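You operate a simulated robot arm through the tools that you are given. There is no shell and no other tool. Be economical: measure what you need, move in short steps, check, and stop when the job is done.

You run a simulated two-armed robot. Do the job below in one go: nothing can be reset, and whatever is moved stays where it is left.

TASK
Hold the blue beacon on the top of the reel table steady with one hand and press the blue beacon button to switch it on with the other.

It is judged by the outcome, as a careful person would: the job done as asked, and still so three seconds after it is handed in. It fails if anything else is knocked over, pushed out of place, dropped, spilled or broken.

THE ROBOT
Two 7-joint arms with two-finger parallel grippers on one trunk, on a base that drives. Base frame: it is fixed to the floor where the robot stands at the start and does not move with it; the origin is under the middle of the robot, x ahead of it, y to its left, z up; the surface under the hand at the start is at about z = 880. Units: mm, rad, N and s.
The left shoulder is at the start at [110, 169, 1486], the right one opposite. With the tool pointing down near the work surface each hand reaches from about 420 to 740 mm from the robot's upright axis, wherever it stands, measured 20 degrees to its own side. Places, roughly: blue beacon button [700, -200, 1000]. Payload 1.57 kg a hand.
The tool frame of a hand sits at the grasp point between the pads (the TCP): z along the fingers, y along the line on which they close. The tips reach 30 mm beyond it. Largest opening 80 mm; finger width 17, thickness 12; the body of the gripper, 40 by 82 mm, starts 80 mm behind the TCP.
Orientation is told as [roll, pitch, yaw] about the base's x, y, z axes, in that order, counted from this pose: with the fingers straight down and closing along the base's y, the tool's x points along the base's -x, its y along +y and its z along -z.

THE INTERFACE
- The arms move only by the tool servo_tool. It takes "left_rows", "right_rows" or both (then of equal length, played together; a hand with none holds still); each is a list of rows, each a list of 2 entries, a list of its own where there are three numbers: the shift along the tool's x, y, z in mm, then the turn, a rotation vector about the tool's x, y, z in rad. In form: [[[dx, dy, dz], [wx, wy, wz]], ...]. A call has 1 to 10 rows; each row shifts and turns the commanded pose from where the row before left it, along the tool's axes as they then stand. "left_fingers" and "right_fingers" are, for a hand that has rows, the closure, from 0 (fully open) to 1 (shut), set as the call begins (left out, the last holds). A row lasts 0.2 s, in which the tool goes at most 50 mm and 0.15 rad; a call with a longer step from one row to the next is refused whole, and so is a gripper value outside its range. Where a pose cannot be reached the arm comes as near as it can. A force on the tool above 40 N (or 10 N above the force at the start of the call, whichever is more), or a blocked arm, ends the call early, and 0.2 s more pass. Each finger travels about 72 mm/s and halts on what it meets, pressing with about 34 N; the grip force reading is that of the motor and also rises with nothing between the fingers. The clock runs only during rows and for 0.2 s after the last one: add rows that do not move to give the fingers time. It gives the time, the measured TCP pose, the force on the tool (base axes), the opening and the grip force at its end, in the units of the frame above (readings bear some noise), with the torque about the TCP (base axes, N m) and any sound that the robot's microphone picked up.
- Cameras (640 x 400 px; columns grow to the right, rows downward): "scene" is now at [160.8, -29, 1680.5]; the picture's right is [-0.41, -0.91, 0.00], its down [-0.64, 0.29, -0.72] and it looks along [0.65, -0.30, -0.70] (base axes); focal length 249 px, centre (320, 200). "left" rides on the left gripper at [72, 7, -122] in its tool frame; the picture's right is [-0.09, 1.00, 0.00], its down [-0.84, -0.08, -0.54] and it looks along [-0.54, -0.05, 0.84] (tool axes); focal length 238 px, centre (320, 200). "right" rides on the right gripper at [72, -7, -122] in its tool frame; the picture's right is [0.09, 1.00, 0.00], its down [-0.84, 0.08, -0.54] and it looks along [-0.54, 0.05, 0.84] (tool axes); focal length 238 px, centre (320, 200). There is no depth. A picture from a camera that has moved, and an enlarged one, comes with that camera's place and axes in the base frame and with its lens. The place of the scene camera against the robot may be out by one fixed shift of up to 12 mm in any direction.
- get_image(camera): a new picture of that camera. The clock stands still meanwhile.
- lift_body(by): slides the trunk up (or, below 0, down) by that many mm; the arms and the scene camera ride with it, the base frame stays. It gives what a move gives, with no picture.
- base_move(legs): drives the robot by 1 to 6 legs, each [ahead, left, turn to the left] in mm, mm and rad, along the robot's own axes; the way and the turn of a leg run together, so that a leg with both is an arc; at most 1500 mm and 3.142 rad a leg. The arms and the cameras ride along, it lands a little off, and it stops where it bumps. It gives what a move gives.
- head_to(pan, tilt): turns the head with the scene camera to pan (to the left, within 1.501 rad either way) and tilt (down, from -0.506 to 1.204), counted from straight ahead of the robot. It gives what a move gives.
- inspect(camera, box): a new picture of the part [left, top, right, bottom] of that camera's present view, enlarged. The clock stands still meanwhile.
- hand_in(): hands the job in; it is judged then, once.

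Go step by step. Nothing tells you exact positions but the pictures and the camera data: compare them with the known pose of the tool, close in by small moves and look again before you grip or let go. The budget is 120 turns and 88 pictures, counting those below and the enlarged ones. Unless the task says otherwise, let go and move clear before handing in, and close with one line.

The tools are called after "Call:" as a command line: name --argument value ..., lists and objects as JSON in quotes. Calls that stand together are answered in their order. servo_tool: Moves the arms, as the interface text tells. Its arguments: {"type":"object","properties":{"left_rows":{"type":"array","items":{"type":"array"}},"left_fingers":{"type":"number"},"right_rows":{"type":"array","items":{"type":"array"}},"right_fingers":{"type":"number"}},"required":[]} The other tools are called the same way: lift_body (by) slides the trunk up or down; base_move (legs) drives the base; head_to (pan, tilt) turns the head that bears the scene camera; get_image (camera) takes a picture; inspect (camera, box) takes an enlarged picture of a part of a camera's view; hand_in () hands the job in.

At the start:

```text
time_s: 0.0
left_tool_pos: [703.9, 94.5, 1156.8]
left_ee_rot: [0.001, 0.001, 0.0]
left_force: [0.5, -0.4, 0.7]
left_torque: [0.02, 0.01, -0.01]
left_width: 80.3
left_gripper_force: 0.1
right_tool_pos: [565.6, -458.8, 1149.5]
right_ee_rot: [0.001, 0.0, 0.002]
right_force: [-0.6, 0.5, 0.0]
right_torque: [0.02, -0.02, -0.04]
right_width: 80.0
right_gripper_force: 0.0
trunk travel left (down, up): [-800.0, 90.0]
robot x, y, heading: [1.1, 2.6, -0.004]
head pan, tilt: [-0.424, 0.771]
```

scene: 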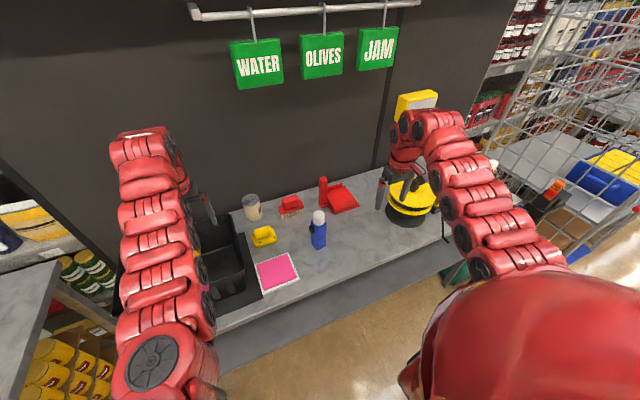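
right: 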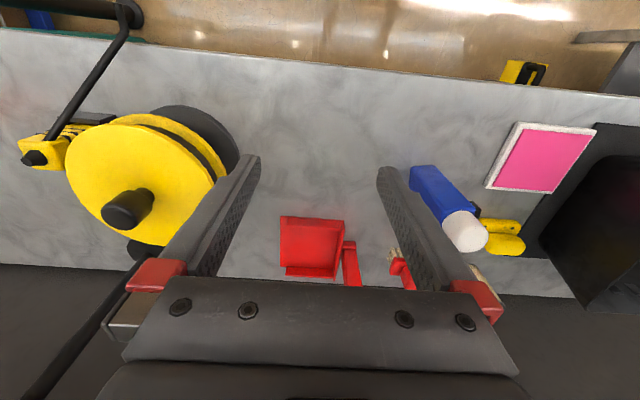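
left: 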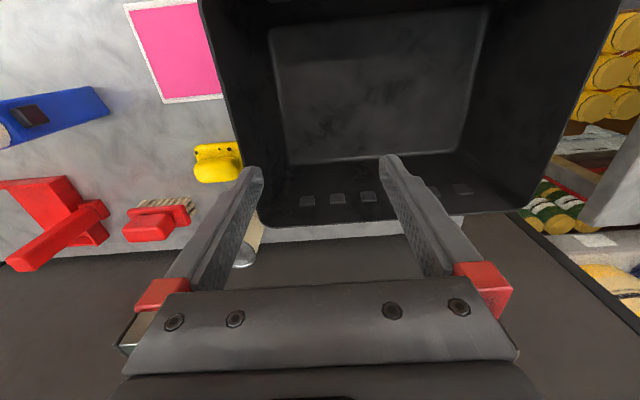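

I see a blue box-like beacon with a white dome on the counter, with a dark square on one side that may be the button. I'll enlarge the views to find the button and its facing.

Call:
inspect --camera "scene" --box '[240, 160, 400, 260]'

Call:
inspect --camera "left" --box '[0, 60, 160, 160]'

Call:
inspect --camera "right" --box '[380, 140, 540, 260]'

```text
4.00 times, centred on (320, 210) of scene
camera zoom: at [160.8, -29.0, 1680.5], right [-0.41, -0.91, 0.0], down [-0.64, 0.29, -0.72], along [0.65, -0.3, -0.7], focal length 995 px, centre (320, 160)
```

zoom: 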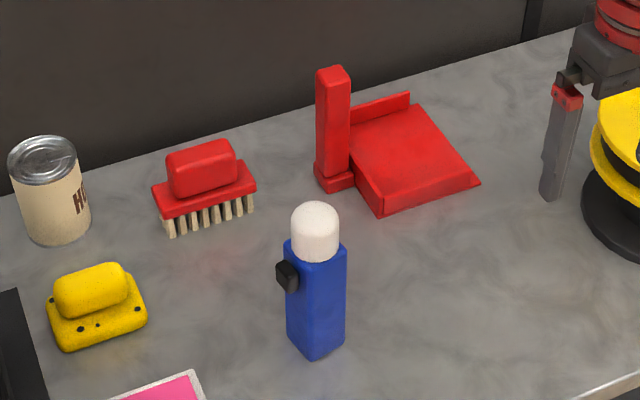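

```text
4.00 times, centred on (80, 110) of left
camera zoom: at [633.6, 101.2, 1279.4], right [0.09, 1.0, 0.0], down [0.84, -0.08, 0.54], along [0.54, -0.05, -0.84], focal length 953 px, centre (1280, 560)
```

zoom: 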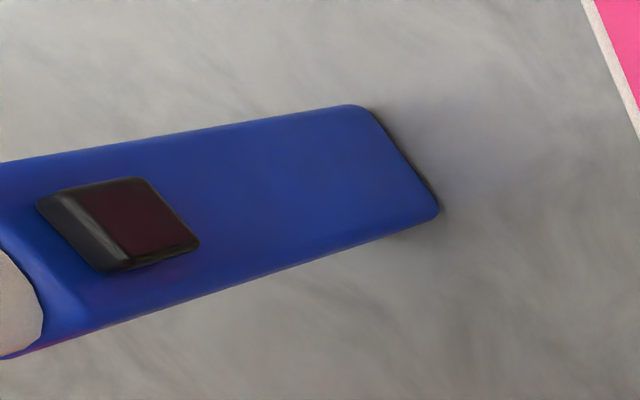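

```text
3.33 times, centred on (460, 200) of right
camera zoom: at [495.0, -466.6, 1271.2], right [-0.09, 1.0, 0.0], down [0.84, 0.08, 0.54], along [0.54, 0.05, -0.84], focal length 794 px, centre (-147, 200)
```

zoom: 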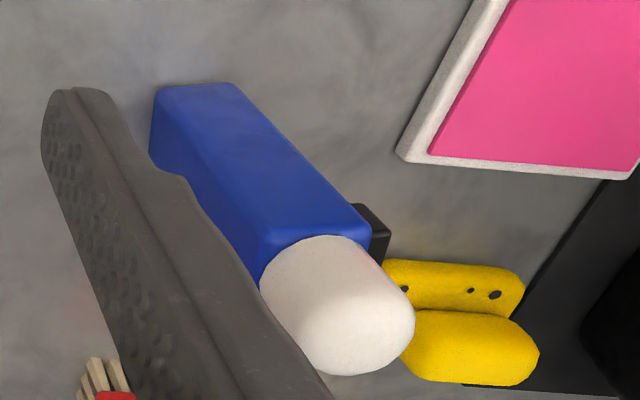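

The beacon stands at about (680, -266), base z 880 and body top about 1020, yawed about 8°. Its button is on the +y face near (671, -232, 1003). I'll hold it with the right hand leaning in from the -y side and press with the left hand leaning in from +y, starting with turning both tools in place up high.

Call:
servo_tool --right_rows '[[[0, 0, 0], [0, 0, 0.143]], [[0, 0, 0], [0, 0, 0.143]], [[0, 0, 0], [0, 0, 0.143]], [[0, 0, 0], [0, 0, 0.143]], [[0, 0, 0], [0, 0, 0.143]], [[0, 0, 0], [0, 0, 0.143]], [[0, 0, 0], [0, 0, 0.143]], [[0, 0, 0], [0, 0, 0.143]], [[0, 0, 0], [0, 0, 0.143]], [[0, 0, 0], [0, 0, 0.143]]]' --left_rows '[[[0, 0, 0], [0.105, 0, 0]], [[0, 0, 0], [0.105, 0, 0]], [[0, 0, 0], [0.105, 0, 0]], [[0, 0, 0], [0.105, 0, 0]], [[0, 0, 0], [0.105, 0, 0]], [[0, 0, 0], [0.105, 0, 0]], [[0, 0, 0], [0.105, 0, 0]], [[0, 0, 0], [0.105, 0, 0]], [[0, 0, 0], [0.105, 0, 0]], [[0, 0, 0], [0.105, 0, 0]]]' --left_fingers 1 --right_fingers 0

Call:
servo_tool --right_rows '[[[0, 0, 0], [0, 0.131, 0]], [[0, 0, 0], [0, 0.131, 0]], [[0, 0, 0], [0, 0.131, 0]], [[0, 0, 0], [0, 0.131, 0]], [[0, 0, 0], [0, 0.131, 0]], [[0, 0, 0], [0, 0.131, 0]]]'

Call:
get_image --camera "right"

Call:
get_image --camera "scene"

```text
time_s: 2.2
left_tool_pos: [705.3, 95.3, 1156.9]
left_ee_rot: [-1.054, 0.002, 0.0]
left_force: [0.4, 0.3, 0.1]
left_torque: [-0.02, 0.03, 0.0]
left_width: 0.0
left_gripper_force: 21.3
right_tool_pos: [565.3, -458.5, 1149.8]
right_ee_rot: [-0.001, -0.001, -1.431]
right_force: [0.7, 0.6, 0.8]
right_torque: [0.02, -0.01, -0.01]
right_width: 80.1
right_gripper_force: 0.1
trunk travel left (down, up): [-800.0, 90.0]
robot x, y, heading: [2.3, -1.5, -0.002]
head pan, tilt: [-0.424, 0.771]
```

```text
time_s: 3.6
left_tool_pos: [705.3, 95.0, 1156.2]
left_ee_rot: [-1.05, -0.001, -0.001]
left_force: [0.7, -0.5, -0.1]
left_torque: [0.0, 0.0, -0.01]
left_width: 0.1
left_gripper_force: 20.9
right_tool_pos: [547.9, -427.4, 1139.5]
right_ee_rot: [0.0, 0.593, -1.431]
right_force: [-0.7, 0.4, 0.0]
right_torque: [-0.02, 0.02, -0.01]
right_width: 79.8
right_gripper_force: 0.2
right hand out of reach, approached as far as the arm can: row 4, 5, 6
trunk travel left (down, up): [-800.0, 90.0]
robot x, y, heading: [1.7, -0.5, 0.003]
head pan, tilt: [-0.424, 0.771]
```

```text
81 pictures are left
camera right: at [543.4, -437.9, 1280.7], right [0.97, 0.22, 0.05], down [0.22, -0.98, -0.02], along [0.05, 0.03, -1.0], focal length 238 px, centre (320, 200)
```

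right: 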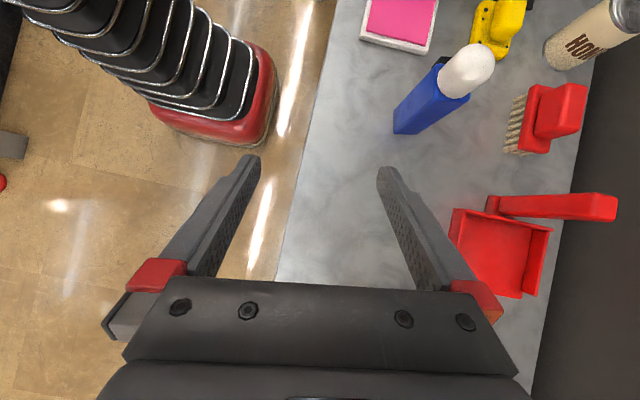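

```text
80 pictures are left
camera scene: at [161.4, -29.0, 1680.5], right [-0.41, -0.91, 0.0], down [-0.64, 0.29, -0.72], along [0.65, -0.3, -0.7], focal length 249 px, centre (320, 200)
```

scene: 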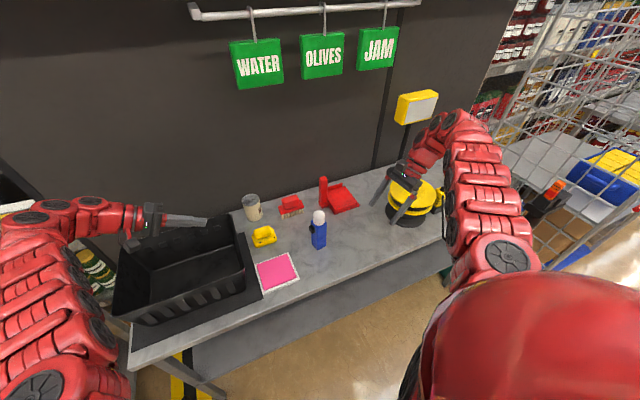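

The right wrist fell short of the full tilt at that spot. I'll move it towards the pre-grasp point beside the beacon and check the pose there.

Call:
servo_tool --right_rows '[[[-1.4, 28, 27], [0, 0, 0]], [[-1.4, 28, 27], [0, 0, 0]], [[-1.4, 28, 27], [0, 0, 0]], [[-1.4, 28, 27], [0, 0, 0]], [[-1.4, 28, 27], [0, 0, 0]]]'

Call:
get_image --camera "right"

Call:
get_image --camera "scene"

```text
time_s: 4.8
left_tool_pos: [705.4, 95.7, 1157.5]
left_ee_rot: [-1.05, -0.001, 0.0]
left_force: [0.1, -0.5, -0.3]
left_torque: [0.0, -0.02, 0.0]
left_width: 0.0
left_gripper_force: 21.6
right_tool_pos: [609.1, -344.3, 1047.2]
right_ee_rot: [-0.001, 0.59, -1.43]
right_force: [0.0, 0.1, -0.1]
right_torque: [0.03, -0.01, -0.02]
right_width: 80.0
right_gripper_force: 0.2
right hand out of reach, approached as far as the arm can: row 2, 3, 4, 5
trunk travel left (down, up): [-800.0, 90.0]
robot x, y, heading: [-2.3, -2.5, -0.002]
head pan, tilt: [-0.424, 0.771]
```

```text
79 pictures are left
camera right: at [604.6, -354.0, 1187.9], right [0.98, 0.22, 0.05], down [0.22, -0.98, -0.01], along [0.05, 0.03, -1.0], focal length 238 px, centre (320, 200)
```

right: 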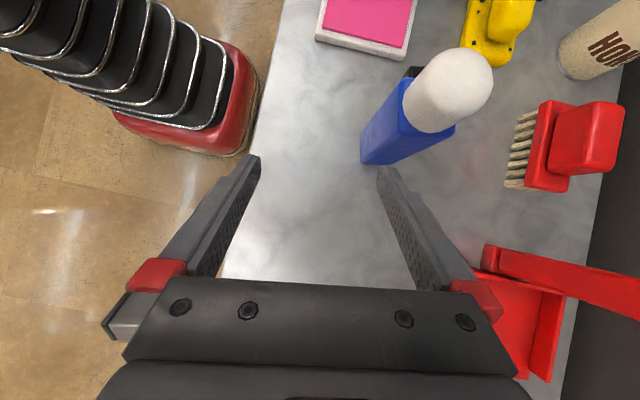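

```text
78 pictures are left
camera scene: at [160.9, -28.4, 1680.5], right [-0.41, -0.91, 0.0], down [-0.64, 0.29, -0.72], along [0.65, -0.3, -0.7], focal length 249 px, centre (320, 200)
```

scene: 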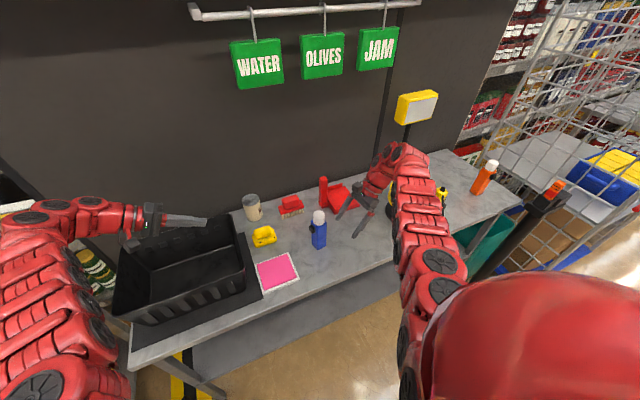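

The right tilt is limited by the arm at this reach. The base front is about 200 mm short of the counter edge, so I'll reduce the tilt and drive 70 mm ahead for more reach.

Call:
servo_tool --right_rows '[[[0, 0, 0], [0, -0.11, 0]], [[0, 0, 0], [0, -0.11, 0]], [[0, 0, 0], [0, -0.11, 0]], [[0, 0, 0], [0, -0.11, 0]], [[0, 0, 0], [0, 0, 0]]]'

Call:
base_move --legs '[[70, 0, 0]]'

Call:
get_image --camera "right"

```text
time_s: 6.0
left_tool_pos: [704.3, 94.1, 1156.2]
left_ee_rot: [-1.052, 0.0, 0.0]
left_force: [1.4, 0.1, -0.6]
left_torque: [0.0, -0.03, -0.01]
left_width: 0.2
left_gripper_force: 21.8
right_tool_pos: [608.6, -347.1, 1046.0]
right_ee_rot: [0.0, 0.15, -1.432]
right_force: [0.5, 0.0, 0.4]
right_torque: [-0.01, 0.0, 0.02]
right_width: 79.8
right_gripper_force: 0.0
trunk travel left (down, up): [-800.0, 90.0]
robot x, y, heading: [1.3, 1.1, -0.001]
head pan, tilt: [-0.424, 0.771]
```

```text
time_s: 7.0
left_tool_pos: [772.6, 94.4, 1158.6]
left_ee_rot: [-1.05, -0.001, -0.002]
left_force: [-0.5, 0.3, -1.0]
left_torque: [-0.01, 0.01, -0.04]
left_width: 0.0
left_gripper_force: 21.3
right_tool_pos: [675.4, -346.6, 1047.8]
right_ee_rot: [0.003, 0.149, -1.431]
right_force: [-0.8, 0.2, 0.1]
right_torque: [-0.02, -0.01, 0.02]
right_width: 79.9
right_gripper_force: 0.1
trunk travel left (down, up): [-800.0, 90.0]
robot x, y, heading: [68.4, -0.3, 0.003]
head pan, tilt: [-0.424, 0.771]
```

```text
77 pictures are left
camera right: at [661.8, -296.1, 1178.8], right [0.97, 0.23, 0.01], down [0.2, -0.89, 0.41], along [0.11, -0.4, -0.91], focal length 238 px, centre (320, 200)
```

right: 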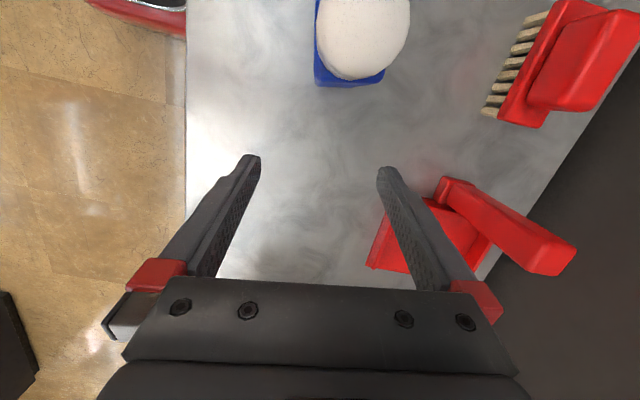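

I'm now at the right x, with the beacon centre at about (677, -265). I'll add a little tilt and look at the beacon's yaw more carefully.

Call:
servo_tool --right_rows '[[[0, 0, 0], [0, 0.1, 0]], [[0, 0, 0], [0, 0.1, 0]], [[0, 0, -15], [0, 0, 0]]]'

Call:
inspect --camera "right" --box '[240, 0, 480, 150]'

Call:
inspect --camera "scene" --box '[200, 160, 360, 260]'

```text
time_s: 7.8
left_tool_pos: [775.1, 93.8, 1157.0]
left_ee_rot: [-1.05, 0.003, -0.002]
left_force: [-0.3, -0.6, 0.5]
left_torque: [-0.01, -0.01, -0.02]
left_width: 0.1
left_gripper_force: 21.2
right_tool_pos: [676.9, -352.9, 1061.2]
right_ee_rot: [0.0, 0.35, -1.431]
right_force: [-0.4, 0.6, -0.2]
right_torque: [-0.04, 0.01, 0.02]
right_width: 80.1
right_gripper_force: 0.1
trunk travel left (down, up): [-800.0, 90.0]
robot x, y, heading: [69.1, 2.5, 0.001]
head pan, tilt: [-0.424, 0.771]
```

```text
2.67 times, centred on (360, 75) of right
camera zoom: at [668.1, -328.8, 1199.8], right [0.97, 0.22, 0.03], down [0.21, -0.95, 0.22], along [0.08, -0.21, -0.97], focal length 636 px, centre (213, 533)
```

zoom: 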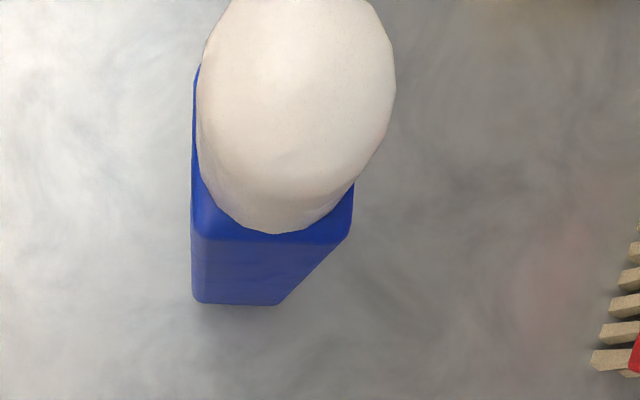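

```text
4.00 times, centred on (280, 210) of scene
camera zoom: at [230.5, -28.9, 1680.5], right [-0.41, -0.91, 0.0], down [-0.64, 0.29, -0.72], along [0.65, -0.3, -0.7], focal length 995 px, centre (480, 160)
```

zoom: 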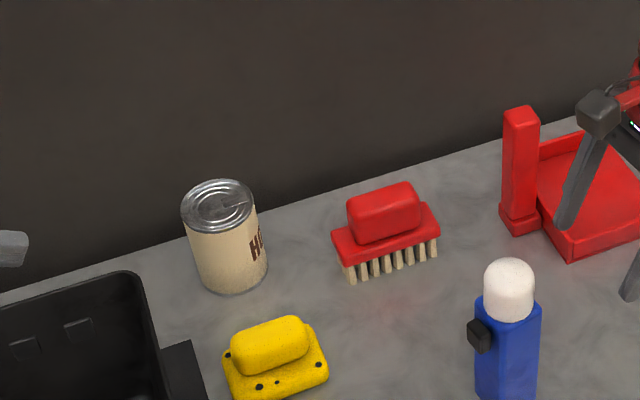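

Refined values: beacon centre (676.5, -267), yaw about 10.5°, body top about 1027, dome top about 1070. I'll align the yaw and come three quarters of the way in, straddling the beacon.

Call:
servo_tool --right_rows '[[[0, 0, 0], [0.014, 0, -0.038]], [[14.4, 3.5, 22.3], [0, 0, 0]], [[14.4, 3.5, 22.3], [0, 0, 0]], [[14.4, 3.5, 22.3], [0, 0, 0]]]'

Call:
get_image --camera "right"

Call:
inspect --camera "scene" --box '[240, 150, 400, 275]'

```text
time_s: 8.8
left_tool_pos: [775.2, 93.4, 1156.3]
left_ee_rot: [-1.051, 0.0, -0.003]
left_force: [-0.3, -0.2, 0.3]
left_torque: [-0.03, -0.02, -0.01]
left_width: 0.0
left_gripper_force: 21.6
right_tool_pos: [676.5, -287.7, 1012.8]
right_ee_rot: [-0.003, 0.351, -1.392]
right_force: [-0.5, 0.1, 0.1]
right_torque: [-0.01, 0.01, 0.0]
right_width: 79.8
right_gripper_force: 0.0
trunk travel left (down, up): [-800.0, 90.0]
robot x, y, heading: [68.9, -1.6, -0.003]
head pan, tilt: [-0.424, 0.771]
```

```text
74 pictures are left
camera right: at [665.9, -263.8, 1150.4], right [0.96, 0.26, 0.03], down [0.25, -0.94, 0.22], along [0.09, -0.21, -0.97], focal length 238 px, centre (320, 200)
```

right: 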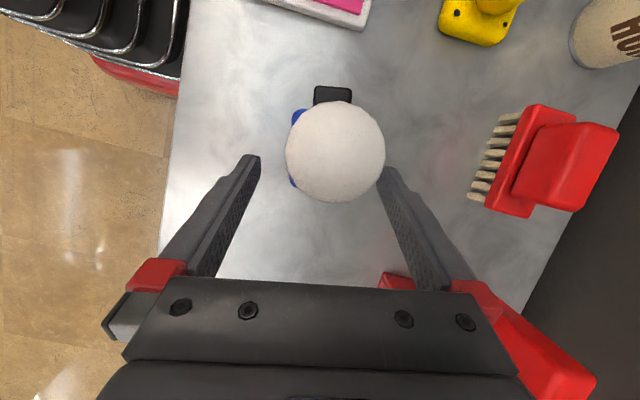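

```text
3.20 times, centred on (320, 212) of scene
camera zoom: at [230.6, -28.5, 1680.5], right [-0.41, -0.91, 0.0], down [-0.64, 0.29, -0.72], along [0.65, -0.3, -0.7], focal length 796 px, centre (320, 160)
```

zoom: 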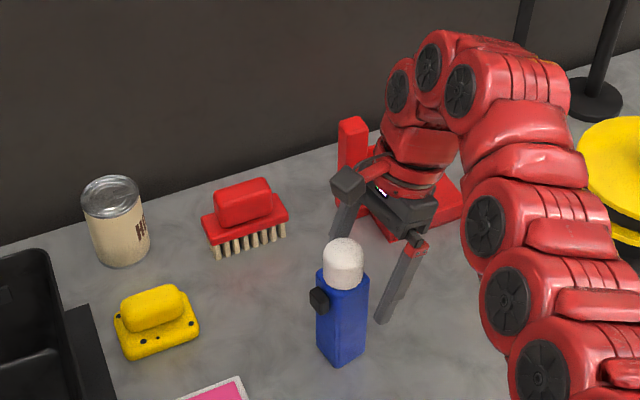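

The beacon is centred between the fingers. I'll make the last approach and check before closing.

Call:
servo_tool --right_rows '[[[7, 1.8, 11], [0, 0, 0]], [[6.7, 1.9, 10.8], [0, 0, 0]], [[0, 0, 0], [0, 0, 0]]]'

Call:
get_image --camera "right"

Call:
inspect --camera "scene" --box '[280, 180, 376, 255]'

```text
time_s: 9.6
left_tool_pos: [774.6, 92.5, 1157.0]
left_ee_rot: [-1.052, 0.001, -0.001]
left_force: [-0.6, 0.5, -0.9]
left_torque: [0.0, 0.01, 0.02]
left_width: 0.3
left_gripper_force: 21.7
right_tool_pos: [676.1, -268.2, 995.5]
right_ee_rot: [-0.001, 0.35, -1.392]
right_force: [0.8, 0.3, 0.2]
right_torque: [0.01, 0.0, 0.02]
right_width: 80.0
right_gripper_force: 0.1
trunk travel left (down, up): [-800.0, 90.0]
robot x, y, heading: [69.3, -2.5, -0.002]
head pan, tilt: [-0.424, 0.771]
```

```text
72 pictures are left
camera right: at [666.0, -244.3, 1135.1], right [0.96, 0.26, 0.03], down [0.25, -0.94, 0.22], along [0.09, -0.21, -0.97], focal length 238 px, centre (320, 200)
```

right: 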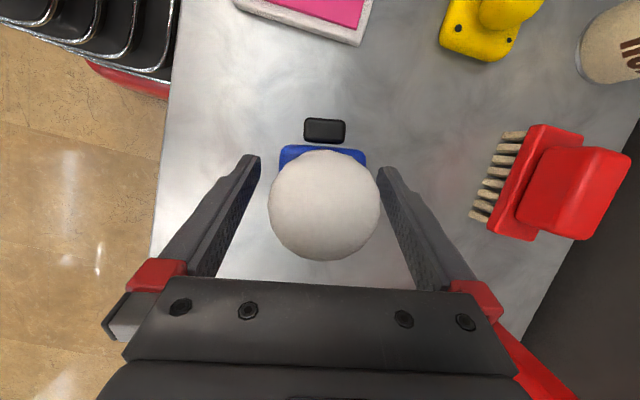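

```text
5.33 times, centred on (328, 218) of scene
camera zoom: at [229.5, -29.7, 1680.6], right [-0.41, -0.91, 0.0], down [-0.63, 0.29, -0.72], along [0.65, -0.3, -0.7], focal length 1326 px, centre (277, 107)
```

zoom: 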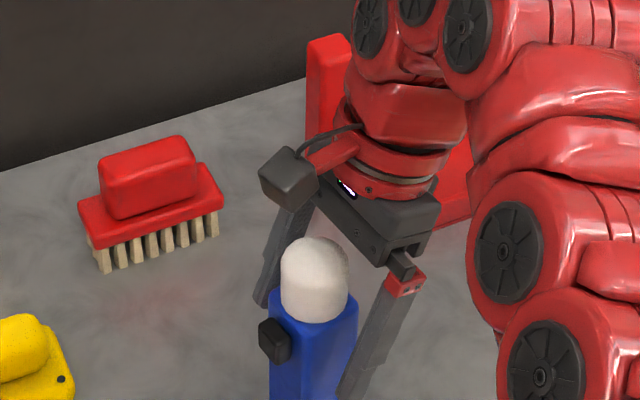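

The straddle looks good and aligned, so I'll close the right hand on the beacon body.

Call:
servo_tool --right_rows '[[[0, 0, 0], [0, 0, 0]], [[0, 0, 0], [0, 0, 0]], [[0, 0, 0], [0, 0, 0]], [[0, 0, 0], [0, 0, 0]]]' --right_fingers 1

Call:
get_image --camera "right"

Call:
get_image --camera "left"

```text
time_s: 10.6
left_tool_pos: [774.6, 94.5, 1156.3]
left_ee_rot: [-1.051, 0.0, -0.001]
left_force: [0.9, -0.1, -0.7]
left_torque: [-0.01, -0.02, -0.01]
left_width: 0.0
left_gripper_force: 21.2
right_tool_pos: [676.7, -268.5, 996.4]
right_ee_rot: [-0.002, 0.35, -1.393]
right_force: [0.1, -0.3, -0.2]
right_torque: [0.05, -0.01, 0.05]
right_width: 43.5
right_gripper_force: 34.1
trunk travel left (down, up): [-800.0, 90.0]
robot x, y, heading: [69.8, -1.3, 0.001]
head pan, tilt: [-0.424, 0.771]
```

```text
70 pictures are left
camera right: at [666.3, -244.1, 1135.1], right [0.96, 0.26, 0.03], down [0.25, -0.94, 0.22], along [0.09, -0.21, -0.97], focal length 238 px, centre (320, 200)
```

right: 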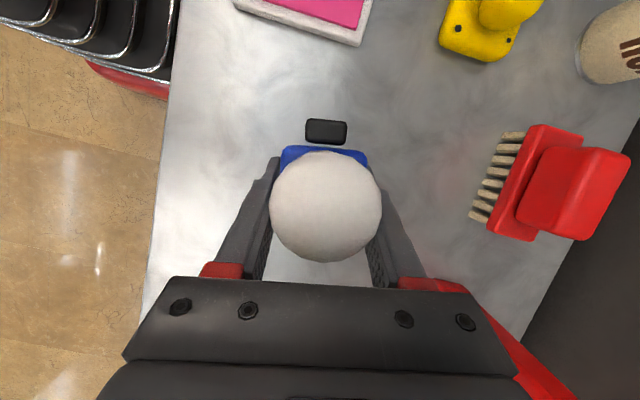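

```text
69 pictures are left
camera left: at [702.9, 202.7, 1211.9], right [0.09, 0.49, -0.86], down [0.84, 0.43, 0.34], along [0.54, -0.76, -0.37], focal length 238 px, centre (320, 200)
```

left: 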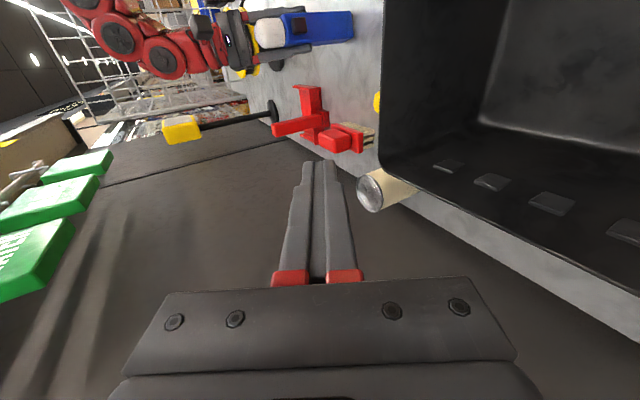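

The beacon is held (width 43.5, force 34). Its button front is at about (671, -230, 1001), so I'll bring the left fingertips to about 40 mm short of it.

Call:
servo_tool --left_rows '[[[12.95, 0.6, 36.6], [0, 0, 0]], [[12.95, 0.6, 36.6], [0, 0, 0]], [[12.95, 0.6, 36.6], [0, 0, 0]], [[12.95, 0.6, 36.6], [0, 0, 0]], [[12.95, 0.6, 36.6], [0, 0, 0]], [[12.95, 0.6, 36.6], [0, 0, 0]], [[12.95, 0.6, 36.6], [0, 0, 0]], [[12.95, 0.6, 36.6], [0, 0, 0]]]'

Call:
get_image --camera "left"

Call:
get_image --camera "right"

Call:
inspect --camera "scene" --box '[240, 180, 368, 280]'

```text
time_s: 12.4
left_tool_pos: [668.1, -157.9, 1005.9]
left_ee_rot: [-1.05, -0.002, -0.002]
left_force: [0.3, 0.7, 1.0]
left_torque: [0.02, -0.01, 0.0]
left_width: 0.0
left_gripper_force: 21.2
right_tool_pos: [676.9, -268.5, 996.7]
right_ee_rot: [-0.001, 0.35, -1.39]
right_force: [0.4, -1.0, 1.1]
right_torque: [-0.04, -0.08, 0.02]
right_width: 43.8
right_gripper_force: 33.4
trunk travel left (down, up): [-800.0, 90.0]
robot x, y, heading: [67.9, -1.8, 0.0]
head pan, tilt: [-0.424, 0.771]
```

```text
68 pictures are left
camera left: at [597.2, -48.4, 1061.2], right [0.09, 0.49, -0.86], down [0.84, 0.43, 0.34], along [0.54, -0.75, -0.37], focal length 238 px, centre (320, 200)
```

left: 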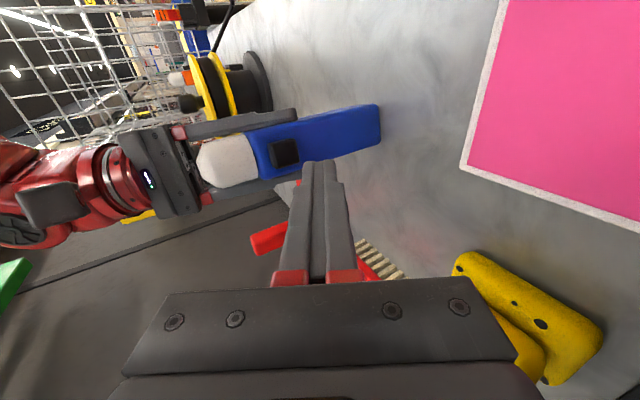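

```text
67 pictures are left
camera right: at [666.1, -244.7, 1135.1], right [0.96, 0.26, 0.03], down [0.25, -0.94, 0.22], along [0.09, -0.21, -0.97], focal length 238 px, centre (320, 200)
```

right: 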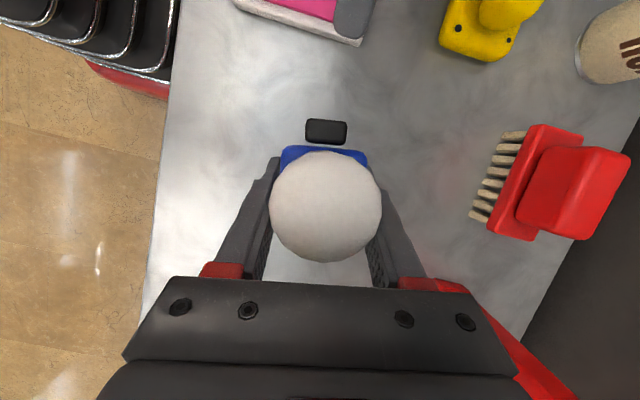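

```text
4.00 times, centred on (304, 230) of scene
camera zoom: at [229.4, -30.5, 1680.6], right [-0.41, -0.91, 0.0], down [-0.63, 0.29, -0.72], along [0.65, -0.3, -0.7], focal length 995 px, centre (384, 80)
```

zoom: 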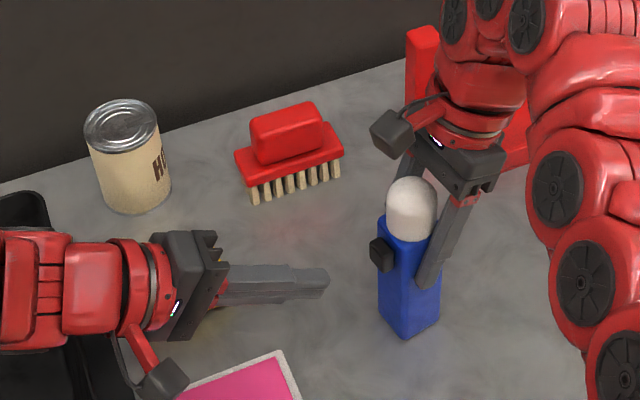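

The left camera puts the button front at (669, -229, 999), which lines up with the tip. I'll move in along -y to within a few mm.

Call:
servo_tool --left_rows '[[[-1, -5.8, 10.1], [0, 0, 0]], [[0, -5.8, 10.1], [0, 0, 0]], [[0, -4.5, 7.9], [0, 0, 0]]]'

Call:
get_image --camera "left"

Call:
inspect --camera "right" --box '[240, 50, 400, 150]'

Call:
inspect --camera "scene" --box '[296, 205, 376, 255]'

```text
time_s: 13.2
left_tool_pos: [671.5, -189.8, 1007.5]
left_ee_rot: [-1.051, 0.0, -0.003]
left_force: [-0.3, 0.5, -1.7]
left_torque: [0.01, -0.03, 0.0]
left_width: 0.2
left_gripper_force: 21.0
right_tool_pos: [676.0, -267.3, 996.0]
right_ee_rot: [-0.001, 0.351, -1.391]
right_force: [0.9, -0.5, -0.3]
right_torque: [-0.06, -0.04, -0.01]
right_width: 43.8
right_gripper_force: 33.8
trunk travel left (down, up): [-800.0, 90.0]
robot x, y, heading: [66.9, 3.9, -0.003]
head pan, tilt: [-0.424, 0.771]
```

```text
65 pictures are left
camera left: at [599.7, -80.4, 1063.0], right [0.09, 0.49, -0.86], down [0.84, 0.43, 0.34], along [0.54, -0.75, -0.37], focal length 238 px, centre (320, 200)
```

left: 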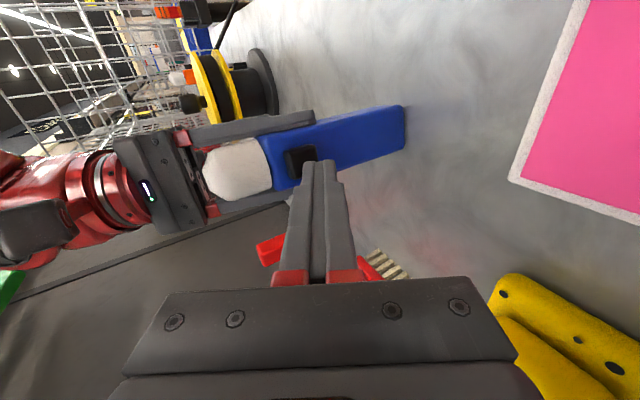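

```text
4.00 times, centred on (320, 100) of right
camera zoom: at [666.3, -244.4, 1135.1], right [0.96, 0.26, 0.03], down [0.25, -0.94, 0.22], along [0.09, -0.21, -0.97], focal length 953 px, centre (320, 600)
```

zoom: 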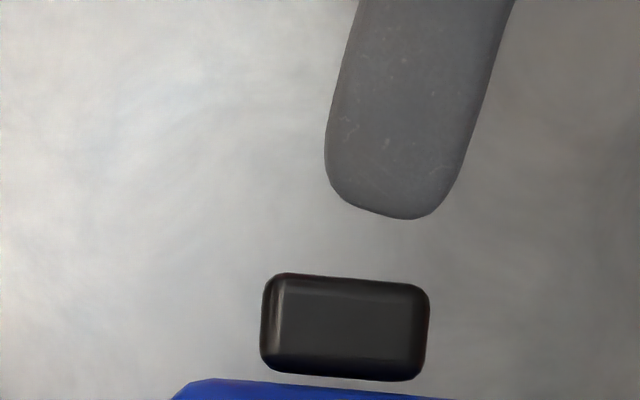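

```text
8.00 times, centred on (336, 230) of scene
camera zoom: at [229.9, -29.5, 1680.5], right [-0.41, -0.91, 0.0], down [-0.63, 0.29, -0.72], along [0.65, -0.3, -0.7], focal length 1989 px, centre (192, -40)
```

zoom: 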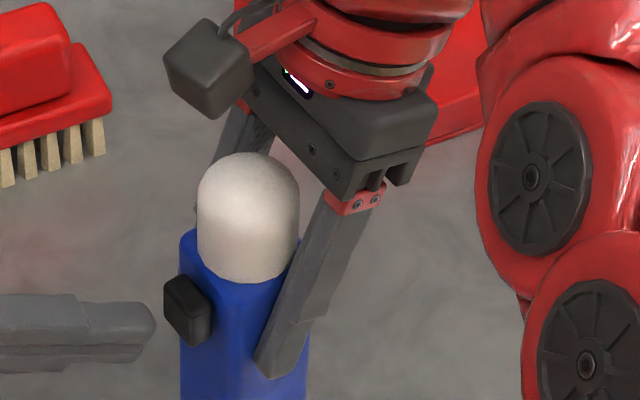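

The tip is about 8 mm from the button and about 4 mm too far in +x. I'll correct that and close the gap in 2 mm rows.

Call:
servo_tool --left_rows '[[[4, 0, 0], [0, 0, 0]], [[0, -1, 1.73], [0, 0, 0]], [[0, -1, 1.73], [0, 0, 0]], [[0, -1, 1.73], [0, 0, 0]]]'

Call:
inspect --camera "right" --box '[240, 50, 400, 150]'

Call:
inspect --camera "scene" --box '[296, 205, 376, 255]'

```text
time_s: 14.2
left_tool_pos: [667.1, -196.8, 1007.6]
left_ee_rot: [-1.05, 0.0, -0.001]
left_force: [0.1, -0.3, 0.4]
left_torque: [0.0, -0.02, 0.02]
left_width: 0.1
left_gripper_force: 21.5
right_tool_pos: [675.7, -268.3, 996.3]
right_ee_rot: [0.002, 0.352, -1.39]
right_force: [-0.5, -0.4, -1.0]
right_torque: [-0.03, 0.02, -0.04]
right_width: 43.7
right_gripper_force: 33.5
trunk travel left (down, up): [-800.0, 90.0]
robot x, y, heading: [67.4, 1.0, -0.001]
head pan, tilt: [-0.424, 0.771]
```

```text
4.00 times, centred on (320, 100) of right
camera zoom: at [666.3, -244.2, 1135.1], right [0.96, 0.26, 0.03], down [0.25, -0.94, 0.22], along [0.09, -0.21, -0.97], focal length 953 px, centre (320, 600)
```

zoom: 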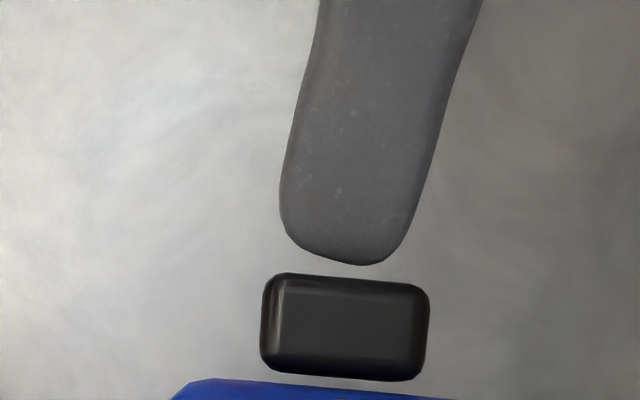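

```text
8.00 times, centred on (336, 230) of scene
camera zoom: at [229.9, -29.4, 1680.5], right [-0.41, -0.91, 0.0], down [-0.63, 0.29, -0.72], along [0.65, -0.3, -0.7], focal length 1989 px, centre (192, -40)
```

zoom: 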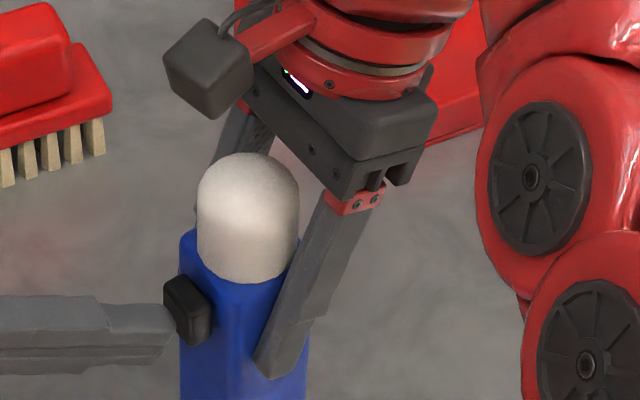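

It's lined up about 2 mm short, so now I'll press slowly.

Call:
servo_tool --left_rows '[[[0, -0.75, 1.3], [0, 0, 0]], [[0, -0.75, 1.3], [0, 0, 0]], [[0, -0.5, 0.87], [0, 0, 0]]]'

Call:
get_image --camera "right"

```text
time_s: 15.0
left_tool_pos: [666.9, -199.5, 1008.7]
left_ee_rot: [-1.052, 0.001, -0.002]
left_force: [1.0, 1.0, 1.2]
left_torque: [0.0, -0.01, 0.01]
left_width: 0.0
left_gripper_force: 21.5
right_tool_pos: [676.5, -268.0, 996.4]
right_ee_rot: [-0.001, 0.35, -1.392]
right_force: [-0.1, -1.2, 0.9]
right_torque: [0.08, 0.0, 0.04]
right_width: 44.0
right_gripper_force: 33.9
trunk travel left (down, up): [-800.0, 90.0]
robot x, y, heading: [71.7, -1.5, -0.002]
head pan, tilt: [-0.424, 0.771]
```

```text
60 pictures are left
camera right: at [666.3, -244.2, 1135.1], right [0.96, 0.26, 0.03], down [0.25, -0.94, 0.22], along [0.09, -0.21, -0.97], focal length 238 px, centre (320, 200)
```

right: 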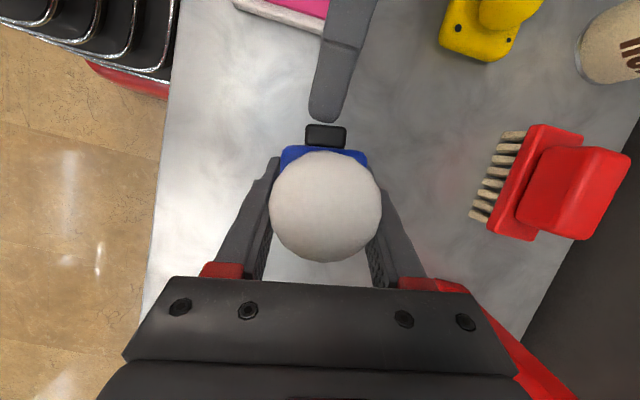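

The button appears to have moved in slightly with little force, so I'll go on pressing.

Call:
servo_tool --left_rows '[[[0, -0.5, 0.87], [0, 0, 0]], [[0, -0.5, 0.87], [0, 0, 0]], [[0, -0.5, 0.87], [0, 0, 0]]]'

Call:
get_image --camera "right"

```text
time_s: 15.8
left_tool_pos: [667.3, -204.3, 1006.5]
left_ee_rot: [-1.049, 0.003, -0.002]
left_force: [-0.7, 2.1, 0.7]
left_torque: [-0.02, -0.01, 0.03]
left_width: 0.0
left_gripper_force: 21.4
right_tool_pos: [676.4, -269.1, 995.8]
right_ee_rot: [-0.001, 0.351, -1.39]
right_force: [0.8, -2.2, 0.9]
right_torque: [0.06, 0.0, -0.03]
right_width: 43.6
right_gripper_force: 33.9
trunk travel left (down, up): [-800.0, 90.0]
robot x, y, heading: [67.7, 3.7, -0.002]
head pan, tilt: [-0.424, 0.771]
heard: click
```

```text
59 pictures are left
camera right: at [666.3, -244.3, 1135.1], right [0.96, 0.26, 0.03], down [0.25, -0.94, 0.22], along [0.09, -0.21, -0.97], focal length 238 px, centre (320, 200)
```

right: 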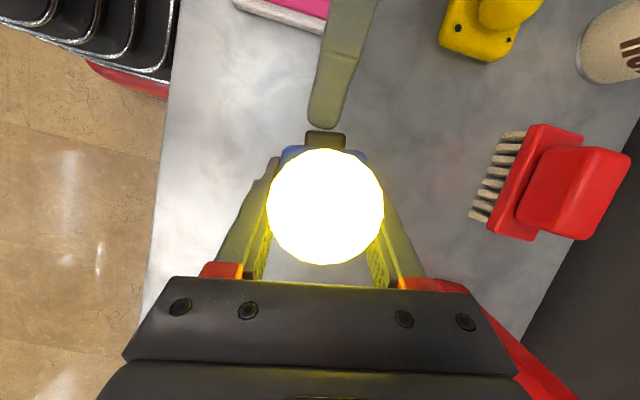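

There was a click and the dome is lit, so the beacon is on. I'll back the left hand straight off while the right still holds.

Call:
servo_tool --left_rows '[[[0, 5, -8.7], [0, 0, 0]], [[0, 10, -17.3], [0, 0, 0]], [[0, 10, -17.3], [0, 0, 0]], [[0, 10, -25], [0, 0, 0]], [[0, 0, -40], [0, 0, 0]], [[0, 0, -40], [0, 0, 0]], [[0, 0, 0], [0, 0, 0]]]'

Call:
get_image --camera "right"

```text
time_s: 17.4
left_tool_pos: [667.3, -58.1, 1048.5]
left_ee_rot: [-1.052, 0.0, -0.001]
left_force: [0.7, -1.0, 0.1]
left_torque: [-0.01, 0.0, 0.01]
left_width: 0.0
left_gripper_force: 21.2
right_tool_pos: [677.0, -267.9, 997.2]
right_ee_rot: [0.0, 0.349, -1.39]
right_force: [0.5, -0.2, 0.5]
right_torque: [0.01, -0.02, 0.01]
right_width: 43.7
right_gripper_force: 33.9
trunk travel left (down, up): [-800.0, 90.0]
robot x, y, heading: [69.1, 2.0, 0.001]
head pan, tilt: [-0.424, 0.771]
```

```text
58 pictures are left
camera right: at [666.4, -244.4, 1135.1], right [0.96, 0.26, 0.03], down [0.25, -0.94, 0.22], along [0.09, -0.21, -0.97], focal length 238 px, centre (320, 200)
```

right: 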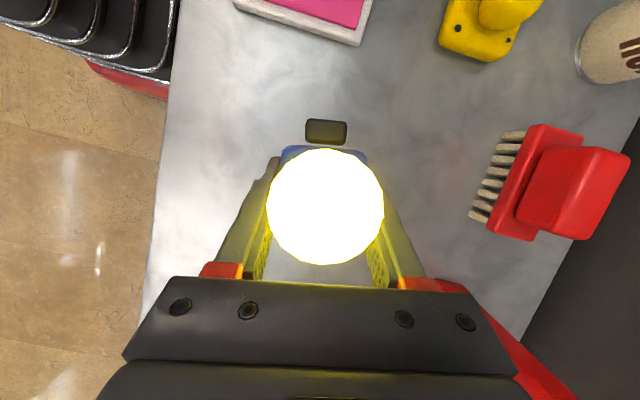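

It stays lit with the button released. I'll open the right hand, then retreat along the way it came in.

Call:
servo_tool --right_rows '[[[0, 0, 0], [0, 0, 0]], [[0, 0, 0], [0, 0, 0]], [[0, 0, 0], [0, 0, 0]], [[0, 0, 0], [0, 0, 0]]]' --right_fingers 0

Call:
servo_tool --right_rows '[[[-6.8, -1.8, -10.9], [0, 0, 0]], [[-6.8, -1.8, -10.9], [0, 0, 0]], [[-14.4, -3.5, -22.3], [0, 0, 0]], [[-14.4, -3.5, -22.3], [0, 0, 0]], [[-14.4, -3.5, -22.3], [0, 0, 0]], [[0, 0, -30], [0, 0, 0]], [[0, 0, 0], [0, 0, 0]]]'

Call:
get_image --camera "scene"

Call:
get_image --camera "right"

```text
time_s: 18.4
left_tool_pos: [667.3, -59.1, 1049.1]
left_ee_rot: [-1.05, 0.0, -0.002]
left_force: [-1.0, 0.0, 0.0]
left_torque: [-0.01, -0.01, -0.02]
left_width: 0.2
left_gripper_force: 21.2
right_tool_pos: [676.9, -268.8, 996.8]
right_ee_rot: [0.0, 0.35, -1.392]
right_force: [-0.2, -0.3, 0.7]
right_torque: [-0.05, 0.0, 0.02]
right_width: 80.3
right_gripper_force: 0.1
trunk travel left (down, up): [-800.0, 90.0]
robot x, y, heading: [68.3, 0.9, -0.001]
head pan, tilt: [-0.424, 0.771]
```

```text
time_s: 20.0
left_tool_pos: [668.3, -58.5, 1048.9]
left_ee_rot: [-1.052, -0.002, -0.001]
left_force: [0.0, 0.2, -0.1]
left_torque: [-0.05, 0.02, 0.01]
left_width: 0.0
left_gripper_force: 21.6
right_tool_pos: [677.4, -359.7, 1089.9]
right_ee_rot: [-0.001, 0.351, -1.391]
right_force: [0.3, 1.2, -0.2]
right_torque: [-0.01, -0.03, 0.03]
right_width: 80.0
right_gripper_force: 0.0
trunk travel left (down, up): [-800.0, 90.0]
robot x, y, heading: [71.4, -2.2, 0.002]
head pan, tilt: [-0.424, 0.771]
```

```text
57 pictures are left
camera scene: at [230.1, -29.3, 1680.5], right [-0.41, -0.91, 0.0], down [-0.63, 0.29, -0.72], along [0.65, -0.3, -0.7], focal length 249 px, centre (320, 200)
```

scene: 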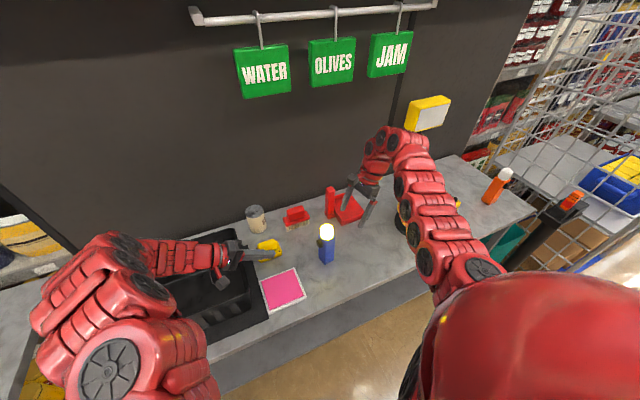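

```text
56 pictures are left
camera right: at [668.2, -336.3, 1228.7], right [0.96, 0.26, 0.03], down [0.25, -0.94, 0.22], along [0.09, -0.21, -0.97], focal length 238 px, centre (320, 200)
```

right: 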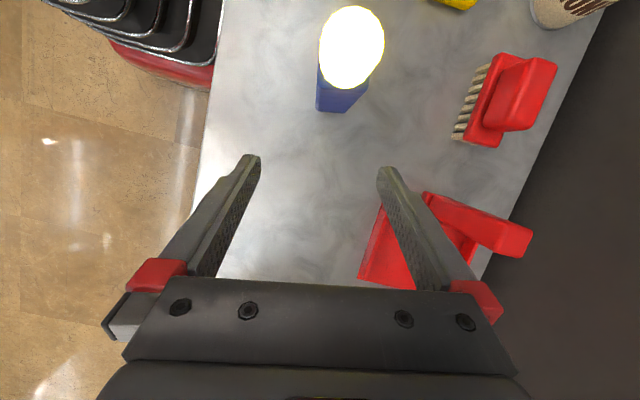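

The beacon stands upright in its place and is lit. Both hands are clear and nothing else looks moved, so I'm handing in.

Call:
hand_in

```text
The job is handed in.
```

The blue beacon is on: the right hand held it while the left pressed its button once, with an audible click. It was still lit and upright after I let go, both hands are clear, and nothing else appeared to have moved.
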